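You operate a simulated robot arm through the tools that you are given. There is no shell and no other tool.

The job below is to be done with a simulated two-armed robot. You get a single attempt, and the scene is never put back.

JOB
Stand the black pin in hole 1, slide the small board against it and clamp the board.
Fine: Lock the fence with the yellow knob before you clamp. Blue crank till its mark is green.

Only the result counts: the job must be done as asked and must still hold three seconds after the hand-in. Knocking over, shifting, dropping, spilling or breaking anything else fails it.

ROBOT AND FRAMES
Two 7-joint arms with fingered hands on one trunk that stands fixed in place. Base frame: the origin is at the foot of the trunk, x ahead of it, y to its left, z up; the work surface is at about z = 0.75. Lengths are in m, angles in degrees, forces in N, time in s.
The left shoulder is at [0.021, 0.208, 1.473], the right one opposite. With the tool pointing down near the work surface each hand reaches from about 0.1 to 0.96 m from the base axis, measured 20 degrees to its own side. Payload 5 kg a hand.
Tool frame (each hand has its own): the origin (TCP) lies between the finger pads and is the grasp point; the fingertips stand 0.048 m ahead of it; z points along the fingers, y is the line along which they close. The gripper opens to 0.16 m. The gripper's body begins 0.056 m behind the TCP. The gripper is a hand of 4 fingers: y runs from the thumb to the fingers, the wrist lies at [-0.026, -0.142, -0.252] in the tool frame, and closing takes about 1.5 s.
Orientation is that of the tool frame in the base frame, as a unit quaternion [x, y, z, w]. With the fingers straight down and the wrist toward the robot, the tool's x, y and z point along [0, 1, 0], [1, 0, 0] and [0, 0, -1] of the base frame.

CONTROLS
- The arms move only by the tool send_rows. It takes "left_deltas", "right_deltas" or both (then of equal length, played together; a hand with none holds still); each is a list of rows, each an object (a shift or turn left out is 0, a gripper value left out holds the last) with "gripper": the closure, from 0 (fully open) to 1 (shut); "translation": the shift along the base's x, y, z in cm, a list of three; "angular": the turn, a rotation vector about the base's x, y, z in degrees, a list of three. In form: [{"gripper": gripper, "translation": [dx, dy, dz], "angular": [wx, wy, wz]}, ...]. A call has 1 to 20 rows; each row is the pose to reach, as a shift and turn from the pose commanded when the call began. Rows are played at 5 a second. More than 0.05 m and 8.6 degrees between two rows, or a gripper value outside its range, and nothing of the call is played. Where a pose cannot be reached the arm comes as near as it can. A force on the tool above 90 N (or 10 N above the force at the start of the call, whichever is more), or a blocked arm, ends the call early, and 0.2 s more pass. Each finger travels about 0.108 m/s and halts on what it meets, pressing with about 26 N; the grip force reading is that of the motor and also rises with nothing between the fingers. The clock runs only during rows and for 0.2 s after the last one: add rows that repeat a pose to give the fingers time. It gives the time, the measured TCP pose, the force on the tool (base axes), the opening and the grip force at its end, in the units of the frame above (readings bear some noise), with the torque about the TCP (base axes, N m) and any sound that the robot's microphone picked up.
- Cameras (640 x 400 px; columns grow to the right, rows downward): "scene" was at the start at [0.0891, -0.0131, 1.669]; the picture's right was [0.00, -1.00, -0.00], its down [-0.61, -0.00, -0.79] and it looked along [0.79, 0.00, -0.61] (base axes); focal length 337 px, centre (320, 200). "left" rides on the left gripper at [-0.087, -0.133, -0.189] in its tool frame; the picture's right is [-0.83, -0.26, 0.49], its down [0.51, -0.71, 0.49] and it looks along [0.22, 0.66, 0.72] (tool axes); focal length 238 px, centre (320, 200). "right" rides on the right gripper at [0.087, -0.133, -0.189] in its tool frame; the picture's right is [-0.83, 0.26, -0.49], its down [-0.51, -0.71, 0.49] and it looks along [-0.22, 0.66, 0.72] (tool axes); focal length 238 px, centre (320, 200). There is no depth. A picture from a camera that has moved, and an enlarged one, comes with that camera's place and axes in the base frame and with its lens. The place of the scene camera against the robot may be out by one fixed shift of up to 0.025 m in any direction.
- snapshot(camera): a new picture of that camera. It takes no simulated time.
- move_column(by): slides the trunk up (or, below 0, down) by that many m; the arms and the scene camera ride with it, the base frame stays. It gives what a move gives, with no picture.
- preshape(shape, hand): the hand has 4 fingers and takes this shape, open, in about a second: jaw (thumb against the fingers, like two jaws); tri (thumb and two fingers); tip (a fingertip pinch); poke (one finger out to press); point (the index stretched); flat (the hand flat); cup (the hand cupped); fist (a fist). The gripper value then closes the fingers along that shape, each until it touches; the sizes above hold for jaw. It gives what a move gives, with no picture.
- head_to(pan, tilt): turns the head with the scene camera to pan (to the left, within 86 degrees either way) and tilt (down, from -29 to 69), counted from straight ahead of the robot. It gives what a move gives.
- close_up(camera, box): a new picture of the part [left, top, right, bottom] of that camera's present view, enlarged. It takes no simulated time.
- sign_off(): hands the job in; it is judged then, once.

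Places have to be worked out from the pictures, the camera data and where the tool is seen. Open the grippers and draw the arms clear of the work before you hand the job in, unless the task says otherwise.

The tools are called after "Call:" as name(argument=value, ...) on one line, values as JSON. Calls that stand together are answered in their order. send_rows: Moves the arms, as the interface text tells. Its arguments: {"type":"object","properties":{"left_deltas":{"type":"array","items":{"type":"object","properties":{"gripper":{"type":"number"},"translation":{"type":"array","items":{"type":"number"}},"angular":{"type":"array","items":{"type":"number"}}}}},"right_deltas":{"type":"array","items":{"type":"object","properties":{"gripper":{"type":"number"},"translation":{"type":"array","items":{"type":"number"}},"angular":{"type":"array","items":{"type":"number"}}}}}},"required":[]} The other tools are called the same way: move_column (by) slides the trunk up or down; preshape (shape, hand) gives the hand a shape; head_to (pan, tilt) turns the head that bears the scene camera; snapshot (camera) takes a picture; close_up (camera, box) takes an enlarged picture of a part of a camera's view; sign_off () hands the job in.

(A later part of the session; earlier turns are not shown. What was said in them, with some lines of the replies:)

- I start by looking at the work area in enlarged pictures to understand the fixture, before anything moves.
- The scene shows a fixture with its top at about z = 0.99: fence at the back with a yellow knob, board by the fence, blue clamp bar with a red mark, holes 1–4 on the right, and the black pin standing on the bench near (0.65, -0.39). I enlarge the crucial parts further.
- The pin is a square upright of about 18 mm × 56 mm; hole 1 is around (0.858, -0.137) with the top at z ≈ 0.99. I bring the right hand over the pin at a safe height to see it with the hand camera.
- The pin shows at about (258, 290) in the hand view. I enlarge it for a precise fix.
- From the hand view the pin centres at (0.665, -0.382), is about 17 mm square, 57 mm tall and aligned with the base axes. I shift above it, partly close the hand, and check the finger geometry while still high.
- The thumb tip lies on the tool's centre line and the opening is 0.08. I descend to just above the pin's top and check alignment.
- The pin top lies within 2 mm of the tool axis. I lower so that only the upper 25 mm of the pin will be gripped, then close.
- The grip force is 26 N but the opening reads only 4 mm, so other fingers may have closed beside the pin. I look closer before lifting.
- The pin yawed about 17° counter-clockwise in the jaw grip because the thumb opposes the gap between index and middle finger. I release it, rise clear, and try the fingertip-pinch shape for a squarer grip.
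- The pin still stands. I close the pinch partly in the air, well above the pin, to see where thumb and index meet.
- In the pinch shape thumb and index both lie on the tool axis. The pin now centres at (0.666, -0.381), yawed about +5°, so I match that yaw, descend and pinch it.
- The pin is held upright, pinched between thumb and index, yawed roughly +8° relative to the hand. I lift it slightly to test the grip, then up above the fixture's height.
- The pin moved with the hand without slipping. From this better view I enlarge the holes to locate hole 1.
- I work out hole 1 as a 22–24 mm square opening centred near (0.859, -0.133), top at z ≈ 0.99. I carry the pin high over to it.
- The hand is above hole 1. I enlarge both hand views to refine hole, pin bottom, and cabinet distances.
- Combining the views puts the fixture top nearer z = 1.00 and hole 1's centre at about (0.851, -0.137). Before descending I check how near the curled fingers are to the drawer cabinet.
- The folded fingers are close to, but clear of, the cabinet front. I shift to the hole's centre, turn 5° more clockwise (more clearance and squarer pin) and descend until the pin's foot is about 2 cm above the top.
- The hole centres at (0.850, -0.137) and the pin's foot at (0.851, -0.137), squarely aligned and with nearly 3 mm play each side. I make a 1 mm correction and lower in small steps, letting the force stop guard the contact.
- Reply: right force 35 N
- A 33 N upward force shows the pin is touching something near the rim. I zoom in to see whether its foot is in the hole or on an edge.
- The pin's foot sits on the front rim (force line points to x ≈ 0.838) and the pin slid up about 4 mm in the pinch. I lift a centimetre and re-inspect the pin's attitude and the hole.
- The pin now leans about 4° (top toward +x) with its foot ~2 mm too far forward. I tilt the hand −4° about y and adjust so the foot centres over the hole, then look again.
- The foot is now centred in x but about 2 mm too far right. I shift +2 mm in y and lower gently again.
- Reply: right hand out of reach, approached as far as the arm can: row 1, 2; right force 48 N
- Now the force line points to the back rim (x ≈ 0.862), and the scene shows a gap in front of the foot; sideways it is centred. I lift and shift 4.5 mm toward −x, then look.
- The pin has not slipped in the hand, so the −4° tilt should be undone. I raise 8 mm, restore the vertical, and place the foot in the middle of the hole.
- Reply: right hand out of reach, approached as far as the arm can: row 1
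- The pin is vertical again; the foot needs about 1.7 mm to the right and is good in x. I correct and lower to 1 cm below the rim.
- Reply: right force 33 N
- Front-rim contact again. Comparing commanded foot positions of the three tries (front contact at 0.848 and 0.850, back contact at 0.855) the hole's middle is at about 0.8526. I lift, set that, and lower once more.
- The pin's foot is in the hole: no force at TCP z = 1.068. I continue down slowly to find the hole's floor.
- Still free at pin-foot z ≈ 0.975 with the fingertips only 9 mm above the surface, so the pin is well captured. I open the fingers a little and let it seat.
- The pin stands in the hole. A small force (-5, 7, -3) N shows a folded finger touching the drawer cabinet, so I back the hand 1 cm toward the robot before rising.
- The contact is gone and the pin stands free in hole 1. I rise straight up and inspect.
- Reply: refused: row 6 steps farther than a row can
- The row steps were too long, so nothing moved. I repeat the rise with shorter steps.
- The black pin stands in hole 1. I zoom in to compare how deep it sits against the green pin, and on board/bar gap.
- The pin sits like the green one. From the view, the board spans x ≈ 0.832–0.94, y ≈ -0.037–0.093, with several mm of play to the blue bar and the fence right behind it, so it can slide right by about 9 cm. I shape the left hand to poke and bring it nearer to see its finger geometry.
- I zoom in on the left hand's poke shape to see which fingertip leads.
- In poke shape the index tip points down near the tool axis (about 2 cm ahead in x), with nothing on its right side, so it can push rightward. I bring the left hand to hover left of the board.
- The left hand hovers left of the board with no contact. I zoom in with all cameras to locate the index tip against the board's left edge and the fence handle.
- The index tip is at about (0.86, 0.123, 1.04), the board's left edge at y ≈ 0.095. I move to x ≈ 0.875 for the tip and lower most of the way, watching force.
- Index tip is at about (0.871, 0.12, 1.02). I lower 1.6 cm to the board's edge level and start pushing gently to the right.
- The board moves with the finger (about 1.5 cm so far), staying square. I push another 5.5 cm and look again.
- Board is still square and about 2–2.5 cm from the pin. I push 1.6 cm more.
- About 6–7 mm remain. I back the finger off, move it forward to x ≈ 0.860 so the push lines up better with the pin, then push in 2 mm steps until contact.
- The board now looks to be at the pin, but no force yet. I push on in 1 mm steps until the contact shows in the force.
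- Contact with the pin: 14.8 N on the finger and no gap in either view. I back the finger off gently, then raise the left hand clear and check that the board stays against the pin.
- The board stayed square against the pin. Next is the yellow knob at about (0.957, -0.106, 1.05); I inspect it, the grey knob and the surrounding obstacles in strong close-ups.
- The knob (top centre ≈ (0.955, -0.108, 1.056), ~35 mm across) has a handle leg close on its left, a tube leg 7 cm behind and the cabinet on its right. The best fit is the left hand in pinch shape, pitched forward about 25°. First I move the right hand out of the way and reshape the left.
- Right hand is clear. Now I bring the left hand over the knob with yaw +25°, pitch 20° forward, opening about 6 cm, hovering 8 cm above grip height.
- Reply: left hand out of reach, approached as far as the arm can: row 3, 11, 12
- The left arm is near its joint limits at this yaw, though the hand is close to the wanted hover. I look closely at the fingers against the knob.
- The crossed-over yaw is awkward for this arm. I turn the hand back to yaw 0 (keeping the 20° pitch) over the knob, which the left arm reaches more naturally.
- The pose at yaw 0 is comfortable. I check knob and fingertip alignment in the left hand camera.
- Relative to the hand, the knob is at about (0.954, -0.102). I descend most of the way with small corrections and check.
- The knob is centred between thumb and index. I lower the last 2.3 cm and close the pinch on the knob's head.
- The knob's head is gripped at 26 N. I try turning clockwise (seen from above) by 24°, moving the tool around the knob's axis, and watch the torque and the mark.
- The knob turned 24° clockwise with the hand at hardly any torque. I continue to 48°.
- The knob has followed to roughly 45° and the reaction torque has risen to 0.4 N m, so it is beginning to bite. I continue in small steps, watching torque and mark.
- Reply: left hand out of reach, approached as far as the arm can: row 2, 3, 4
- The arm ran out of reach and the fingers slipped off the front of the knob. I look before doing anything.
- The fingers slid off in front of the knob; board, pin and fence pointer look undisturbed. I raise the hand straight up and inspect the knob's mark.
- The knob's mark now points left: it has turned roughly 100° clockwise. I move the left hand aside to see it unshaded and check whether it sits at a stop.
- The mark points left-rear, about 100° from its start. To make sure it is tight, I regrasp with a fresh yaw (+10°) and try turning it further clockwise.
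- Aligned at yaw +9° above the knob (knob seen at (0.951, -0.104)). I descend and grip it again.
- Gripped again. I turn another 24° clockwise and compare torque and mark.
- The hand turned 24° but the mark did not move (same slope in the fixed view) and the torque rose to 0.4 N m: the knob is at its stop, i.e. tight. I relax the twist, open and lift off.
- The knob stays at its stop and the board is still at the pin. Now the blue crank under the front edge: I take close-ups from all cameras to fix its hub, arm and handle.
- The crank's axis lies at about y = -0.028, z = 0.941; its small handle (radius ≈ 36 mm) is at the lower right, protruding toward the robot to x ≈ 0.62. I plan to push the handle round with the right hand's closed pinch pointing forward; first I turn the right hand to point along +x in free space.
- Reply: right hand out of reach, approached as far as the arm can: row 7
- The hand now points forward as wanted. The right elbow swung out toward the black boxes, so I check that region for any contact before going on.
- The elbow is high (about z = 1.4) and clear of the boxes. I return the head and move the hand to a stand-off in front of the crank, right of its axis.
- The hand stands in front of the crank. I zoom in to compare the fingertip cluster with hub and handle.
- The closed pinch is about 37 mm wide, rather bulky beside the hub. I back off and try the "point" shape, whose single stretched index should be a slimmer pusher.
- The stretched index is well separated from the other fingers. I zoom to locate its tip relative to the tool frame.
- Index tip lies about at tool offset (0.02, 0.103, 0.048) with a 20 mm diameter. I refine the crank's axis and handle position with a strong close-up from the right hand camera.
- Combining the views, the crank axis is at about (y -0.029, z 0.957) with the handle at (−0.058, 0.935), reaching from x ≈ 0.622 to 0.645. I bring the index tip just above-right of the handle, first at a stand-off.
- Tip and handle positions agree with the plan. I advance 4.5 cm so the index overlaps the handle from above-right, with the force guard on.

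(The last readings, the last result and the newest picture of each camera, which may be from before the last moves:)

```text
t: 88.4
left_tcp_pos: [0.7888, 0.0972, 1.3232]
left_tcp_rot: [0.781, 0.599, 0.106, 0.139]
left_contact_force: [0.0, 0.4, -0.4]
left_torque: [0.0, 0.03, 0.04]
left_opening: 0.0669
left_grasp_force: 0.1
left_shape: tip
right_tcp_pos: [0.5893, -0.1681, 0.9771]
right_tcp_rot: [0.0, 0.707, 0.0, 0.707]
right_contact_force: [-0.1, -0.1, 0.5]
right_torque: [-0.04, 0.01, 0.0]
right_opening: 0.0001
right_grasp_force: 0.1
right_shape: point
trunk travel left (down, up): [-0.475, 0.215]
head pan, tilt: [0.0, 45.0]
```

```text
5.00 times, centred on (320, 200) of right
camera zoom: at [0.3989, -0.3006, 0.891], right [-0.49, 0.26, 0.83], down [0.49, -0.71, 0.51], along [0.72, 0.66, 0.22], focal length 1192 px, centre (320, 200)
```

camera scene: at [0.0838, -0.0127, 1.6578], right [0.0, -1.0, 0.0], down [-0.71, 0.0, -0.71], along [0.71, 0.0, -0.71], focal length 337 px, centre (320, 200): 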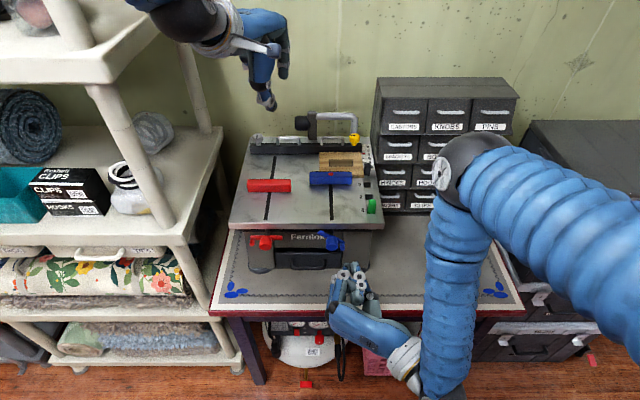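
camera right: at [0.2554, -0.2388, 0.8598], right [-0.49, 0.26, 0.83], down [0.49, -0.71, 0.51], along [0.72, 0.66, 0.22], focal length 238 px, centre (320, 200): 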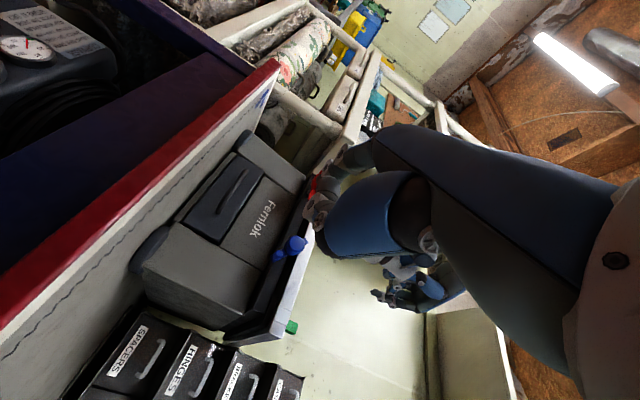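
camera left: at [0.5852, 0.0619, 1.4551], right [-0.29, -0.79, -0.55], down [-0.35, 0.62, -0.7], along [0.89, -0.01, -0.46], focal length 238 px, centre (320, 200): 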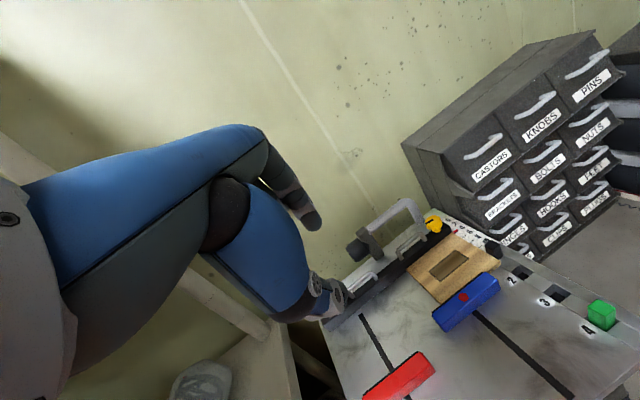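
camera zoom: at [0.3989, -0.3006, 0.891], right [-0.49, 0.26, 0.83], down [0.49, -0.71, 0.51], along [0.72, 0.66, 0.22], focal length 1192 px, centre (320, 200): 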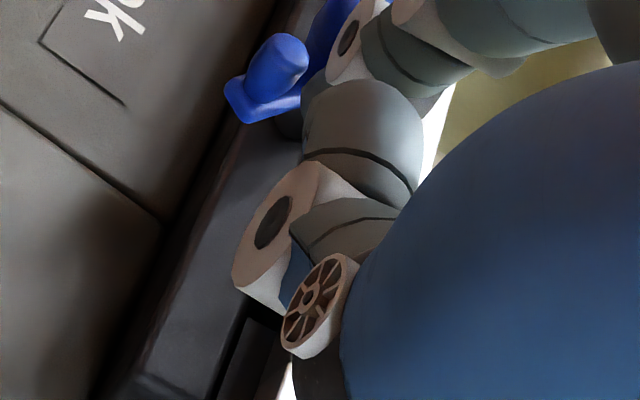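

The index sits just above-right of the handle. I push it along the crank's circle clockwise (down, then left) by about 55° and watch force and bar.

Call:
send_rows(right_deltas=[{"translation": [0, 0.2, -0.3]}, {"translation": [0, 0.3, -0.9]}, {"translation": [0, 0.54, -1.5]}, {"translation": [0, 0.85, -2.05]}, {"translation": [0, 1.25, -2.55]}, {"translation": [0, 1.74, -2.95]}, {"translation": [0, 2.28, -3.26]}, {"translation": [0, 2.28, -3.26]}])

Call:
close_up(camera="scene", box=[310, 220, 390, 280])

Call:
close_up(camera="scene", box=[310, 130, 380, 230])

Call:
close_up(camera="right", box=[270, 140, 370, 240])

```text
t: 90.2
left_tcp_pos: [0.7889, 0.0982, 1.3228]
left_tcp_rot: [0.781, 0.6, 0.106, 0.137]
left_contact_force: [-0.6, -0.3, -1.0]
left_torque: [0.01, 0.0, 0.01]
left_opening: 0.0672
left_grasp_force: 0.1
left_shape: tip
right_tcp_pos: [0.5887, -0.1443, 0.9462]
right_tcp_rot: [0.0, 0.707, 0.0, 0.707]
right_contact_force: [-0.7, -0.1, 0.1]
right_torque: [0.02, -0.01, -0.01]
right_opening: 0.1538
right_grasp_force: 0.0
right_shape: point
trunk travel left (down, up): [-0.475, 0.215]
head pan, tilt: [0.0, 45.0]
```

```text
6.67 times, centred on (350, 250) of scene
camera zoom: at [0.0838, -0.0134, 1.6578], right [0.0, -1.0, 0.0], down [-0.71, 0.0, -0.71], along [0.71, 0.0, -0.71], focal length 2245 px, centre (120, -133)
```

zoom: 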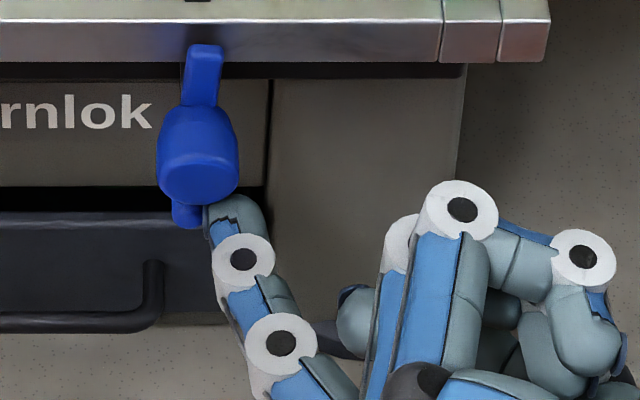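

```text
4.00 times, centred on (345, 180) of scene
camera zoom: at [0.0838, -0.0134, 1.6578], right [0.0, -1.0, 0.0], down [-0.71, 0.0, -0.71], along [0.71, 0.0, -0.71], focal length 1347 px, centre (220, 280)
```

zoom: 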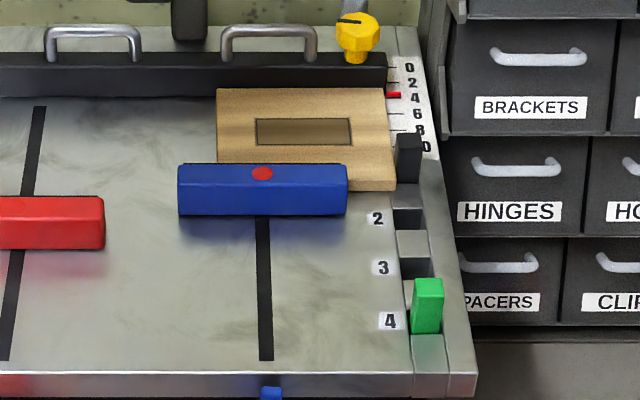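

```text
4.00 times, centred on (320, 190) of right
camera zoom: at [0.3986, -0.2773, 0.8589], right [-0.49, 0.26, 0.83], down [0.49, -0.71, 0.51], along [0.72, 0.66, 0.22], focal length 953 px, centre (320, 240)
```

zoom: 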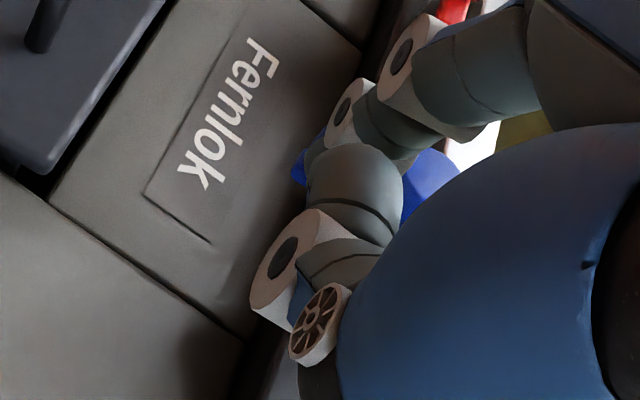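

The crank turned about 60° clockwise easily and the bar moved a few millimetres toward the board, so this is the clamping direction. I push another 30° and check the mark.

Call:
send_rows(right_deltas=[{"translation": [0, 0.3, -0.12]}, {"translation": [0, 0.6, -0.22]}, {"translation": [0, 0.9, -0.3]}, {"translation": [0, 1.21, -0.33]}, {"translation": [0, 1.52, -0.35]}, {"translation": [0, 1.83, -0.33]}, {"translation": [0, 1.83, -0.33]}])

Call:
close_up(camera="scene", box=[310, 220, 390, 280])

Call:
close_up(camera="scene", box=[310, 130, 380, 230])

```text
t: 91.8
left_tcp_pos: [0.7897, 0.0992, 1.3228]
left_tcp_rot: [0.781, 0.599, 0.106, 0.138]
left_contact_force: [-0.4, -0.1, -0.2]
left_torque: [0.0, 0.01, 0.01]
left_opening: 0.067
left_grasp_force: 0.0
left_shape: tip
right_tcp_pos: [0.5882, -0.127, 0.9421]
right_tcp_rot: [0.0, 0.707, 0.0, 0.707]
right_contact_force: [0.1, -1.3, -0.4]
right_torque: [-0.03, 0.03, 0.0]
right_opening: 0.1536
right_grasp_force: 0.0
right_shape: point
trunk travel left (down, up): [-0.475, 0.215]
head pan, tilt: [0.0, 45.0]
```

```text
6.67 times, centred on (350, 250) of scene
camera zoom: at [0.0838, -0.0135, 1.6578], right [0.0, -1.0, 0.0], down [-0.71, 0.0, -0.71], along [0.71, 0.0, -0.71], focal length 2245 px, centre (120, -133)
```

zoom: 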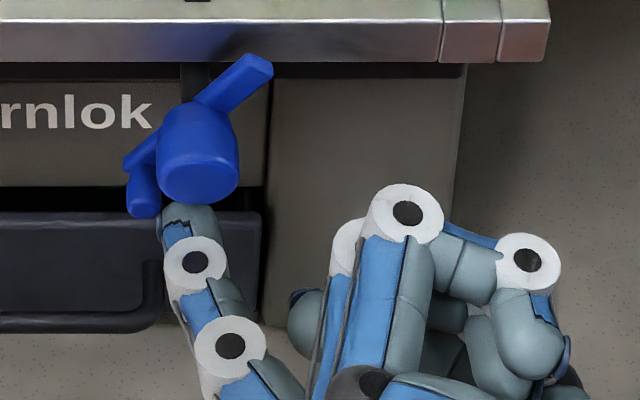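

```text
4.00 times, centred on (345, 180) of scene
camera zoom: at [0.0838, -0.0135, 1.6578], right [0.0, -1.0, 0.0], down [-0.71, 0.0, -0.71], along [0.71, 0.0, -0.71], focal length 1347 px, centre (220, 280)
```

zoom: 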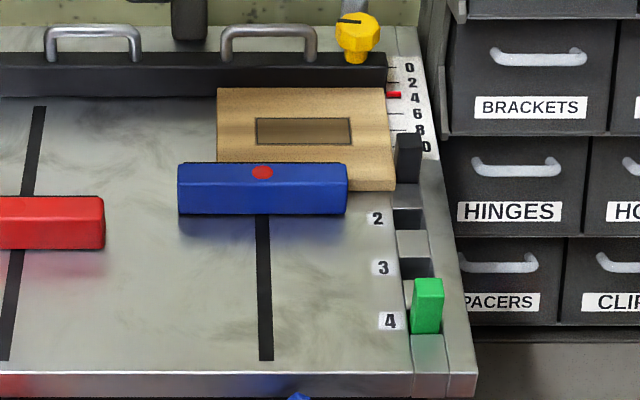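

Turning on smoothly with little force. I push a further 60° (left side, going up), checking the bar and mark afterwards.

Call:
send_rows(right_deltas=[{"translation": [0, 0.62, 0.11]}, {"translation": [0, 1.21, 0.33]}, {"translation": [0, 1.75, 0.64]}, {"translation": [0, 2.24, 1.04]}, {"translation": [0, 2.64, 1.53]}, {"translation": [0, 2.95, 2.07]}, {"translation": [0, 2.95, 2.07]}])

Call:
close_up(camera="scene", box=[310, 220, 390, 280])

Call:
close_up(camera="scene", box=[310, 145, 370, 190])

```text
t: 93.4
left_tcp_pos: [0.7893, 0.098, 1.3222]
left_tcp_rot: [0.782, 0.599, 0.105, 0.138]
left_contact_force: [-0.7, 0.5, -0.2]
left_torque: [0.04, -0.01, -0.01]
left_opening: 0.0669
left_grasp_force: 0.1
left_shape: tip
right_tcp_pos: [0.5898, -0.0963, 0.9624]
right_tcp_rot: [0.0, 0.706, 0.0, 0.708]
right_contact_force: [-0.3, -1.7, -1.6]
right_torque: [-0.19, 0.03, 0.01]
right_opening: 0.1536
right_grasp_force: 0.0
right_shape: point
trunk travel left (down, up): [-0.475, 0.215]
head pan, tilt: [0.0, 45.0]
```

```text
6.67 times, centred on (350, 250) of scene
camera zoom: at [0.0839, -0.0136, 1.6578], right [0.0, -1.0, 0.0], down [-0.71, 0.0, -0.71], along [0.71, 0.0, -0.71], focal length 2245 px, centre (120, -133)
```

zoom: 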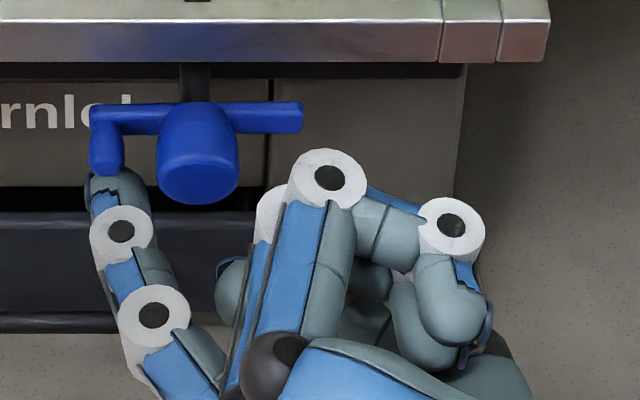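

```text
8.89 times, centred on (340, 168) of scene
camera zoom: at [0.0839, -0.0136, 1.6578], right [0.0, -1.0, 0.0], down [-0.71, 0.0, -0.71], along [0.71, 0.0, -0.71], focal length 2993 px, centre (142, 489)
```

zoom: 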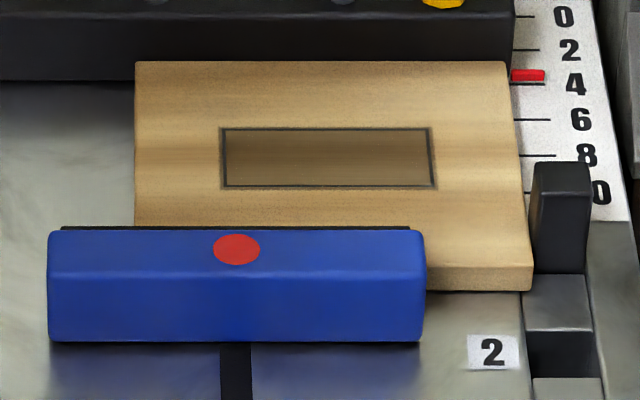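

The crank has turned roughly 145°; the bar is almost at the board and the mark is still red. I continue in 30° steps.

Call:
send_rows(right_deltas=[{"translation": [0, 0.12, 0.3]}, {"translation": [0, 0.22, 0.6]}, {"translation": [0, 0.3, 0.9]}, {"translation": [0, 0.33, 1.21]}, {"translation": [0, 0.35, 1.52]}, {"translation": [0, 0.33, 1.83]}, {"translation": [0, 0.33, 1.83]}])

Call:
close_up(camera="scene", box=[310, 220, 390, 280])

Call:
close_up(camera="scene", box=[310, 145, 370, 190])

```text
t: 95.0
left_tcp_pos: [0.7885, 0.0977, 1.3217]
left_tcp_rot: [0.781, 0.6, 0.106, 0.138]
left_contact_force: [1.3, -0.3, 0.3]
left_torque: [-0.03, -0.01, 0.04]
left_opening: 0.067
left_grasp_force: 0.0
left_shape: tip
right_tcp_pos: [0.5884, -0.094, 0.9793]
right_tcp_rot: [0.0, 0.707, 0.0, 0.707]
right_contact_force: [-1.1, -0.8, -2.8]
right_torque: [-0.27, 0.07, 0.01]
right_opening: 0.0001
right_grasp_force: 0.0
right_shape: point
trunk travel left (down, up): [-0.475, 0.215]
head pan, tilt: [0.0, 45.0]
```

```text
6.67 times, centred on (350, 250) of scene
camera zoom: at [0.084, -0.0133, 1.6578], right [0.0, -1.0, 0.0], down [-0.71, 0.0, -0.71], along [0.71, 0.0, -0.71], focal length 2245 px, centre (120, -133)
```

zoom: 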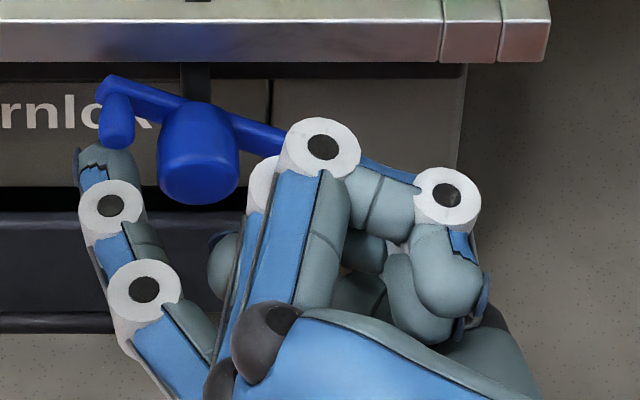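

```text
8.89 times, centred on (340, 168) of scene
camera zoom: at [0.084, -0.0133, 1.6578], right [0.0, -1.0, 0.0], down [-0.71, 0.0, -0.71], along [0.71, 0.0, -0.71], focal length 2993 px, centre (142, 489)
```

zoom: 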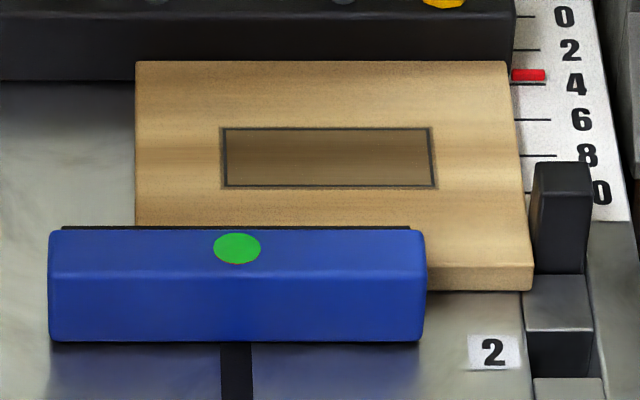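

The mark has turned green. I stop, ease the index 4 mm away from the handle and withdraw straight back without touching the crank, then check everything.

Call:
send_rows(right_deltas=[{"translation": [0, 0.05, -0.2]}, {"translation": [0, 0.1, -0.5]}, {"translation": [-1, 0.1, -0.7]}, {"translation": [-3, 0.1, -0.7]}, {"translation": [-6, 0, -0.7]}, {"translation": [-9, -1, -0.7]}, {"translation": [-11, -3, 0]}, {"translation": [-11, -3, 0]}])

Call:
close_up(camera="scene", box=[310, 220, 390, 280])

Call:
close_up(camera="scene", box=[310, 145, 370, 190])

Call:
close_up(camera="scene", box=[230, 120, 390, 230])

```text
t: 96.8
left_tcp_pos: [0.7889, 0.0993, 1.3211]
left_tcp_rot: [0.781, 0.599, 0.105, 0.138]
left_contact_force: [-0.2, 0.5, -0.9]
left_torque: [-0.06, -0.01, -0.04]
left_opening: 0.0676
left_grasp_force: 0.1
left_shape: tip
right_tcp_pos: [0.4765, -0.1247, 0.98]
right_tcp_rot: [0.0, 0.707, 0.0, 0.707]
right_contact_force: [0.0, 1.6, 1.1]
right_torque: [0.01, 0.02, -0.06]
right_opening: 0.1535
right_grasp_force: 0.1
right_shape: point
trunk travel left (down, up): [-0.475, 0.215]
head pan, tilt: [0.0, 45.0]
```

```text
6.67 times, centred on (350, 250) of scene
camera zoom: at [0.084, -0.0117, 1.6578], right [0.0, -1.0, 0.0], down [-0.71, 0.0, -0.71], along [0.71, 0.0, -0.71], focal length 2245 px, centre (120, -133)
```

zoom: 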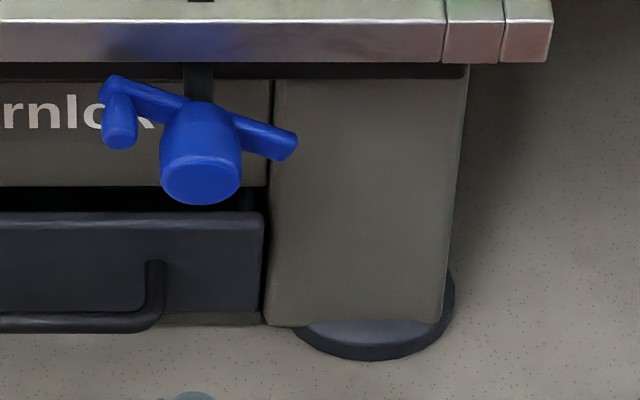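

```text
8.89 times, centred on (340, 168) of scene
camera zoom: at [0.084, -0.0117, 1.6578], right [0.0, -1.0, 0.0], down [-0.71, 0.0, -0.71], along [0.71, 0.0, -0.71], focal length 2993 px, centre (142, 489)
```

zoom: 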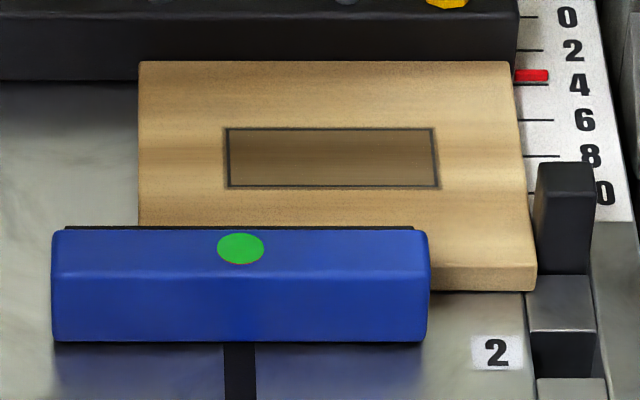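

```text
3.64 times, centred on (310, 175) of scene
camera zoom: at [0.084, -0.0117, 1.6578], right [0.0, -1.0, 0.0], down [-0.71, 0.0, -0.71], along [0.71, 0.0, -0.71], focal length 1224 px, centre (356, 291)
```

zoom: 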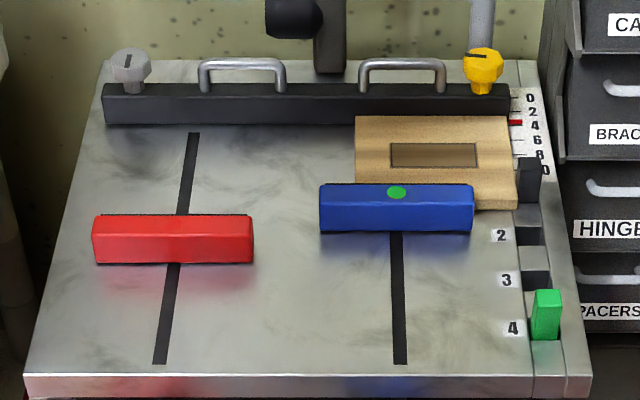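

The mark stays green. I check the board–pin contact and the fence pointer from different cameras before finishing.

Call:
close_up(camera="scene", box=[350, 155, 380, 180])

Call:
close_up(camera="left", box=[420, 220, 540, 310])

Call:
close_up(camera="left", box=[390, 200, 520, 300])

```text
16.00 times, centred on (365, 168) of scene
camera zoom: at [0.084, -0.0117, 1.6578], right [0.0, -1.0, 0.0], down [-0.71, 0.0, -0.71], along [0.71, 0.0, -0.71], focal length 5387 px, centre (-400, 720)
```

zoom: 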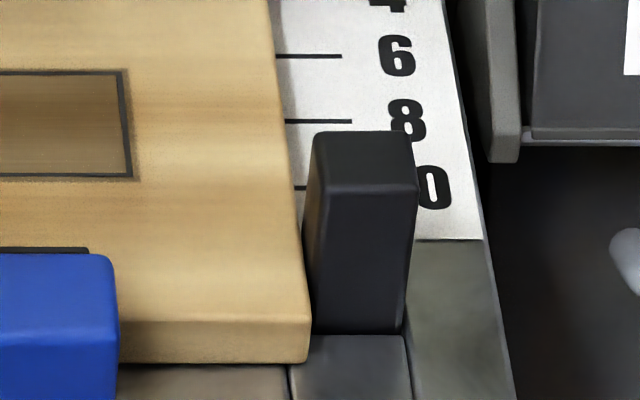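

```text
4.44 times, centred on (480, 265) of left
camera zoom: at [0.5849, 0.065, 1.4553], right [-0.29, -0.79, -0.54], down [-0.35, 0.62, -0.7], along [0.89, -0.01, -0.46], focal length 1059 px, centre (-391, -89)
```

zoom: 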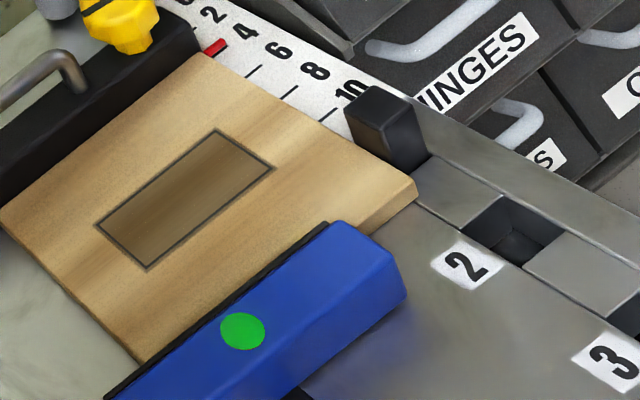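

```text
4.00 times, centred on (455, 250) of left
camera zoom: at [0.5849, 0.065, 1.4553], right [-0.29, -0.79, -0.54], down [-0.35, 0.62, -0.7], along [0.89, -0.01, -0.46], focal length 953 px, centre (-220, 0)
```

zoom: 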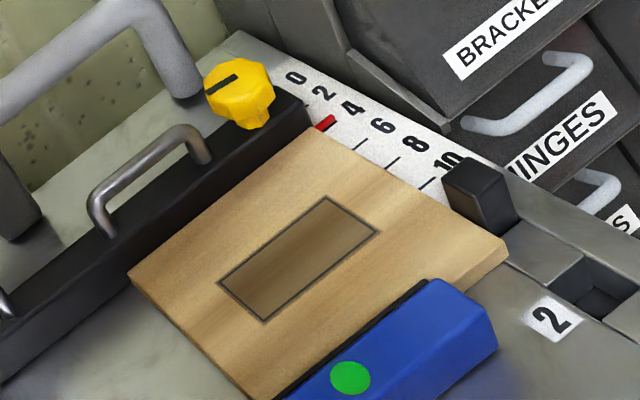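

Board and pin look in contact (no visible gap), the fence pointer is unchanged, and the mark is green. Now I draw the right arm clear, reversing the path it came by.

Call:
send_rows(right_deltas=[{"translation": [0, -3, 0.5]}, {"translation": [2, -6, 1.2]}, {"translation": [4.3, -7.9, 2.1]}, {"translation": [4.3, -7.9, 2.1]}])

Call:
send_rows(right_deltas=[{"translation": [0.6, -1.4, 2.5], "angular": [4.6, 4.6, -4.6]}, {"translation": [1.3, -2.6, 5], "angular": [9.2, 9.2, -9.2]}, {"translation": [2.0, -4, 7.5], "angular": [13.9, 13.9, -13.9]}, {"translation": [2.7, -5.4, 10], "angular": [18.5, 18.5, -18.5]}, {"translation": [3.4, -6.8, 12.5], "angular": [23.1, 23.1, -23.1]}, {"translation": [4.1, -8.1, 15], "angular": [27.7, 27.7, -27.7]}, {"translation": [4.8, -9.4, 17.5], "angular": [32.3, 32.3, -32.3]}, {"translation": [5.5, -10.8, 20], "angular": [37, 37, -37]}, {"translation": [6.2, -12.2, 22.5], "angular": [41.6, 41.6, -41.6]}, {"translation": [6.9, -13.6, 25], "angular": [46.2, 46.2, -46.2]}, {"translation": [7.6, -14.9, 27.5], "angular": [50.8, 50.8, -50.8]}, {"translation": [8.3, -16.3, 30], "angular": [55.4, 55.4, -55.4]}, {"translation": [9, -17.6, 32.5], "angular": [60, 60, -60]}, {"translation": [9.7, -19, 35], "angular": [64.7, 64.7, -64.7]}, {"translation": [10.4, -20.4, 37.5], "angular": [69.3, 69.3, -69.3]}, {"translation": [10.4, -20.4, 37.5], "angular": [69.3, 69.3, -69.3]}])

Call:
snapshot(camera="scene")

Call:
snapshot(camera="right")

```text
t: 97.8
left_tcp_pos: [0.7881, 0.0986, 1.3225]
left_tcp_rot: [0.782, 0.599, 0.106, 0.138]
left_contact_force: [0.0, -0.6, 0.0]
left_torque: [0.01, 0.0, 0.01]
left_opening: 0.0671
left_grasp_force: 0.1
left_shape: tip
right_tcp_pos: [0.5212, -0.202, 1.0018]
right_tcp_rot: [0.0, 0.707, 0.0, 0.707]
right_contact_force: [0.0, 0.3, -0.3]
right_torque: [0.01, 0.01, -0.01]
right_opening: 0.1534
right_grasp_force: 0.1
right_shape: point
trunk travel left (down, up): [-0.475, 0.215]
head pan, tilt: [0.0, 45.0]
```

```text
t: 101.2
left_tcp_pos: [0.7885, 0.0997, 1.3229]
left_tcp_rot: [0.782, 0.599, 0.105, 0.137]
left_contact_force: [0.0, -0.3, 0.1]
left_torque: [-0.04, 0.01, -0.03]
left_opening: 0.0668
left_grasp_force: 0.1
left_shape: tip
right_tcp_pos: [0.6248, -0.4069, 1.3768]
right_tcp_rot: [0.708, 0.706, 0.001, -0.001]
right_contact_force: [0.5, 1.2, -0.5]
right_torque: [-0.07, 0.02, -0.02]
right_opening: 0.1535
right_grasp_force: 0.0
right_shape: point
trunk travel left (down, up): [-0.475, 0.215]
head pan, tilt: [0.0, 45.0]
```

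```text
taken
camera scene: at [0.0837, -0.0126, 1.6578], right [0.0, -1.0, 0.0], down [-0.71, 0.0, -0.71], along [0.71, 0.0, -0.71], focal length 337 px, centre (320, 200)
```

scene: 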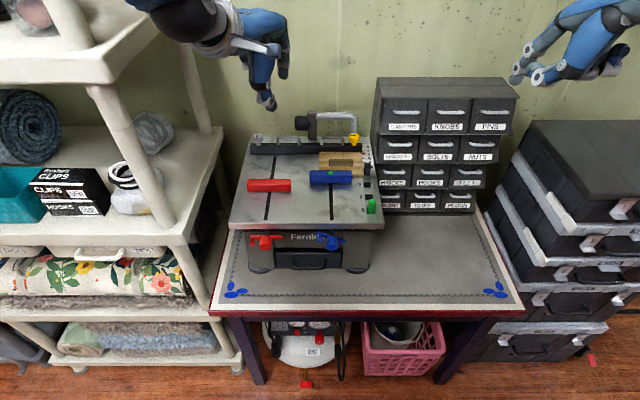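

```text
taken
camera right: at [0.4917, -0.319, 1.5667], right [0.26, -0.84, 0.49], down [-0.71, -0.5, -0.49], along [0.65, -0.22, -0.72], focal length 238 px, centre (320, 200)
```

right: 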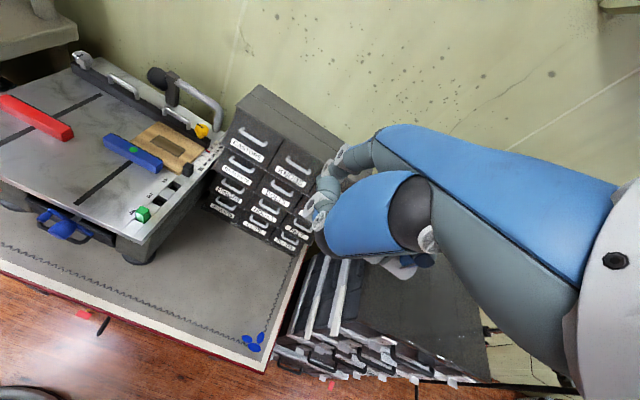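

Everything else stands as before. I check the board, pin, bar and fence once more from the right hand camera's viewpoint.

Call:
close_up(camera="right", box=[90, 100, 230, 200])

Call:
close_up(camera="right", box=[170, 145, 220, 185])

Call:
close_up(camera="scene", box=[340, 120, 380, 190])

```text
4.00 times, centred on (160, 150) of right
camera zoom: at [0.4917, -0.319, 1.5667], right [0.26, -0.84, 0.49], down [-0.71, -0.5, -0.49], along [0.65, -0.22, -0.72], focal length 953 px, centre (960, 400)
```

zoom: 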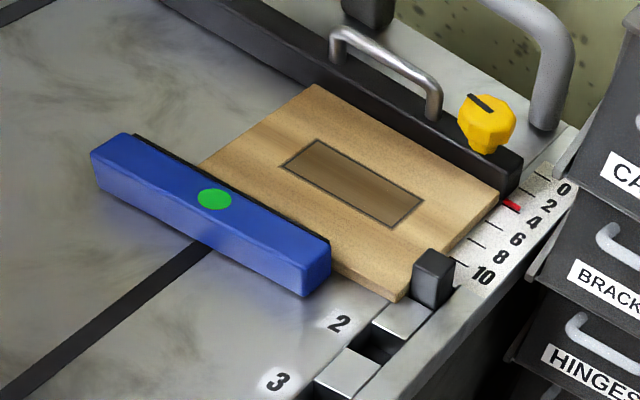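

```text
10.00 times, centred on (195, 165) of right
camera zoom: at [0.4917, -0.319, 1.5667], right [0.26, -0.84, 0.49], down [-0.71, -0.5, -0.49], along [0.65, -0.22, -0.72], focal length 2384 px, centre (1570, 550)
```

zoom: 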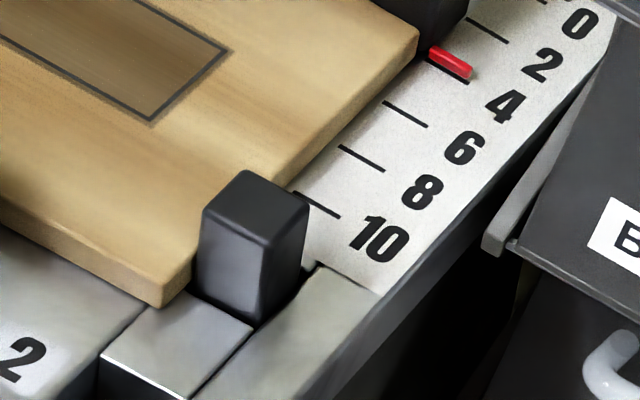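

```text
5.71 times, centred on (360, 155) of scene
camera zoom: at [0.0837, -0.0126, 1.6578], right [0.0, -1.0, 0.0], down [-0.71, 0.0, -0.71], along [0.71, 0.0, -0.71], focal length 1924 px, centre (91, 457)
```

zoom: 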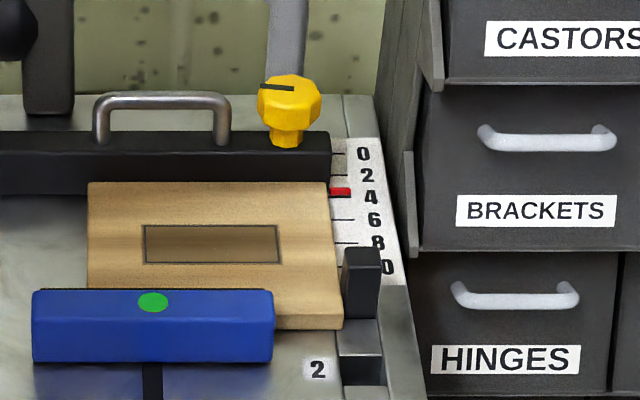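

The board touches the pin, the pad and fence hold it, and the mark is green. I draw the left arm clear, open both hands to jaw, and take a last look.

Call:
send_rows(left_deltas=[{"translation": [-1.5, 3, 1.5]}, {"translation": [-3, 6, 3]}, {"translation": [-5, 9, 5]}, {"translation": [-6, 11, 7]}, {"translation": [-6, 11, 7]}])

Call:
preshape(hand="left", shape="jaw")

Call:
preshape(hand="right", shape="jaw")

Call:
snapshot(camera="scene")

Call:
close_up(camera="scene", box=[230, 120, 390, 230])

Call:
close_up(camera="right", box=[90, 100, 230, 200])

```text
t: 102.4
left_tcp_pos: [0.7321, 0.2092, 1.3932]
left_tcp_rot: [0.781, 0.6, 0.106, 0.137]
left_contact_force: [0.8, -0.8, -0.4]
left_torque: [-0.01, 0.05, -0.02]
left_opening: 0.0667
left_grasp_force: 0.1
left_shape: tip
right_tcp_pos: [0.6247, -0.4071, 1.3754]
right_tcp_rot: [0.707, 0.707, 0.0, -0.001]
right_contact_force: [1.3, -0.7, -0.7]
right_torque: [0.06, 0.05, 0.02]
right_opening: 0.1535
right_grasp_force: 0.1
right_shape: point
trunk travel left (down, up): [-0.475, 0.215]
head pan, tilt: [0.0, 45.0]
```

```text
t: 103.3
left_tcp_pos: [0.7323, 0.2101, 1.3942]
left_tcp_rot: [0.781, 0.6, 0.106, 0.138]
left_contact_force: [-0.5, -0.6, 1.2]
left_torque: [-0.04, -0.01, 0.0]
left_opening: 0.1597
left_grasp_force: 0.2
left_shape: jaw
right_tcp_pos: [0.625, -0.4061, 1.3766]
right_tcp_rot: [0.707, 0.707, 0.0, 0.001]
right_contact_force: [-0.4, -0.3, 0.5]
right_torque: [0.01, -0.03, 0.02]
right_opening: 0.1535
right_grasp_force: 0.2
right_shape: point
trunk travel left (down, up): [-0.475, 0.215]
head pan, tilt: [0.0, 45.0]
```

```text
t: 104.2
left_tcp_pos: [0.7313, 0.2092, 1.3926]
left_tcp_rot: [0.781, 0.6, 0.105, 0.138]
left_contact_force: [-0.3, 0.3, 0.7]
left_torque: [-0.02, 0.01, 0.0]
left_opening: 0.1596
left_grasp_force: 0.1
left_shape: jaw
right_tcp_pos: [0.6246, -0.4057, 1.377]
right_tcp_rot: [0.707, 0.707, 0.0, 0.0]
right_contact_force: [-1.1, 0.8, -0.4]
right_torque: [0.02, -0.03, -0.02]
right_opening: 0.16
right_grasp_force: 0.0
right_shape: jaw
trunk travel left (down, up): [-0.475, 0.215]
head pan, tilt: [0.0, 45.0]
```

```text
taken
camera scene: at [0.0835, -0.0132, 1.6578], right [0.0, -1.0, 0.0], down [-0.71, 0.0, -0.71], along [0.71, 0.0, -0.71], focal length 337 px, centre (320, 200)
```

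scene: 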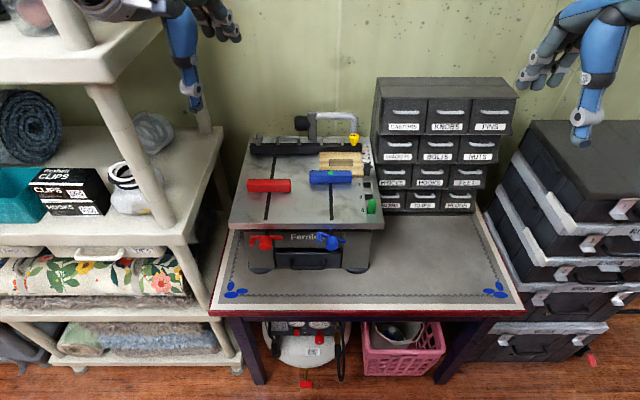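

```text
3.64 times, centred on (310, 175) of scene
camera zoom: at [0.0835, -0.0132, 1.6578], right [0.0, -1.0, 0.0], down [-0.71, 0.0, -0.71], along [0.71, 0.0, -0.71], focal length 1224 px, centre (356, 291)
```

zoom: 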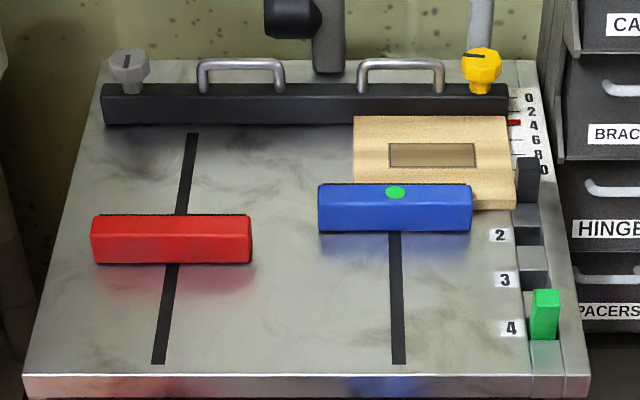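

```text
4.00 times, centred on (160, 150) of right
camera zoom: at [0.4913, -0.3194, 1.5662], right [0.26, -0.83, 0.49], down [-0.71, -0.51, -0.49], along [0.66, -0.22, -0.72], focal length 953 px, centre (960, 400)
```

zoom: 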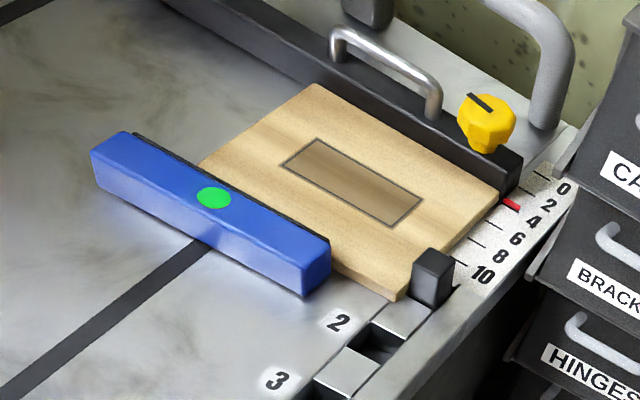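

The black pin stands in hole 1 with the board against it, and the fence knob is turned to its stop. The blue mark is green, both hands are open and clear, and nothing else has moved. I hand the job in.

Call:
sign_off()

```text
The job is handed in.
```

The job is handed in. The black pin stands in hole 1, the small board is clamped against it, and the blue mark is green. I don't have the judge's result.

- **Pin:** It took four tries to get it into the hole. It ended up seated about as deep as the green pin in hole 4.
- **Board:** I slid it right along the fence until it pressed on the pin with about 15 N. The last pictures showed no visible gap between them.
- **Fence lock:** The yellow knob turned about 100° clockwise, then stopped and would not move further. I took that as locked, because nothing else showed it. The fence pointer did not move while I clamped.
- **Clamp:** The blue crank turned clockwise and I stopped pushing as soon as I saw the mark green. It was still green in the final pictures.

One of my right-hand fingers touched the drawer cabinet lightly (about 9 N) while I let go of the pin. Later the left hand slipped off the yellow knob while turning it. In the pictures, neither shifted anything. Both hands were open and clear when I handed in.
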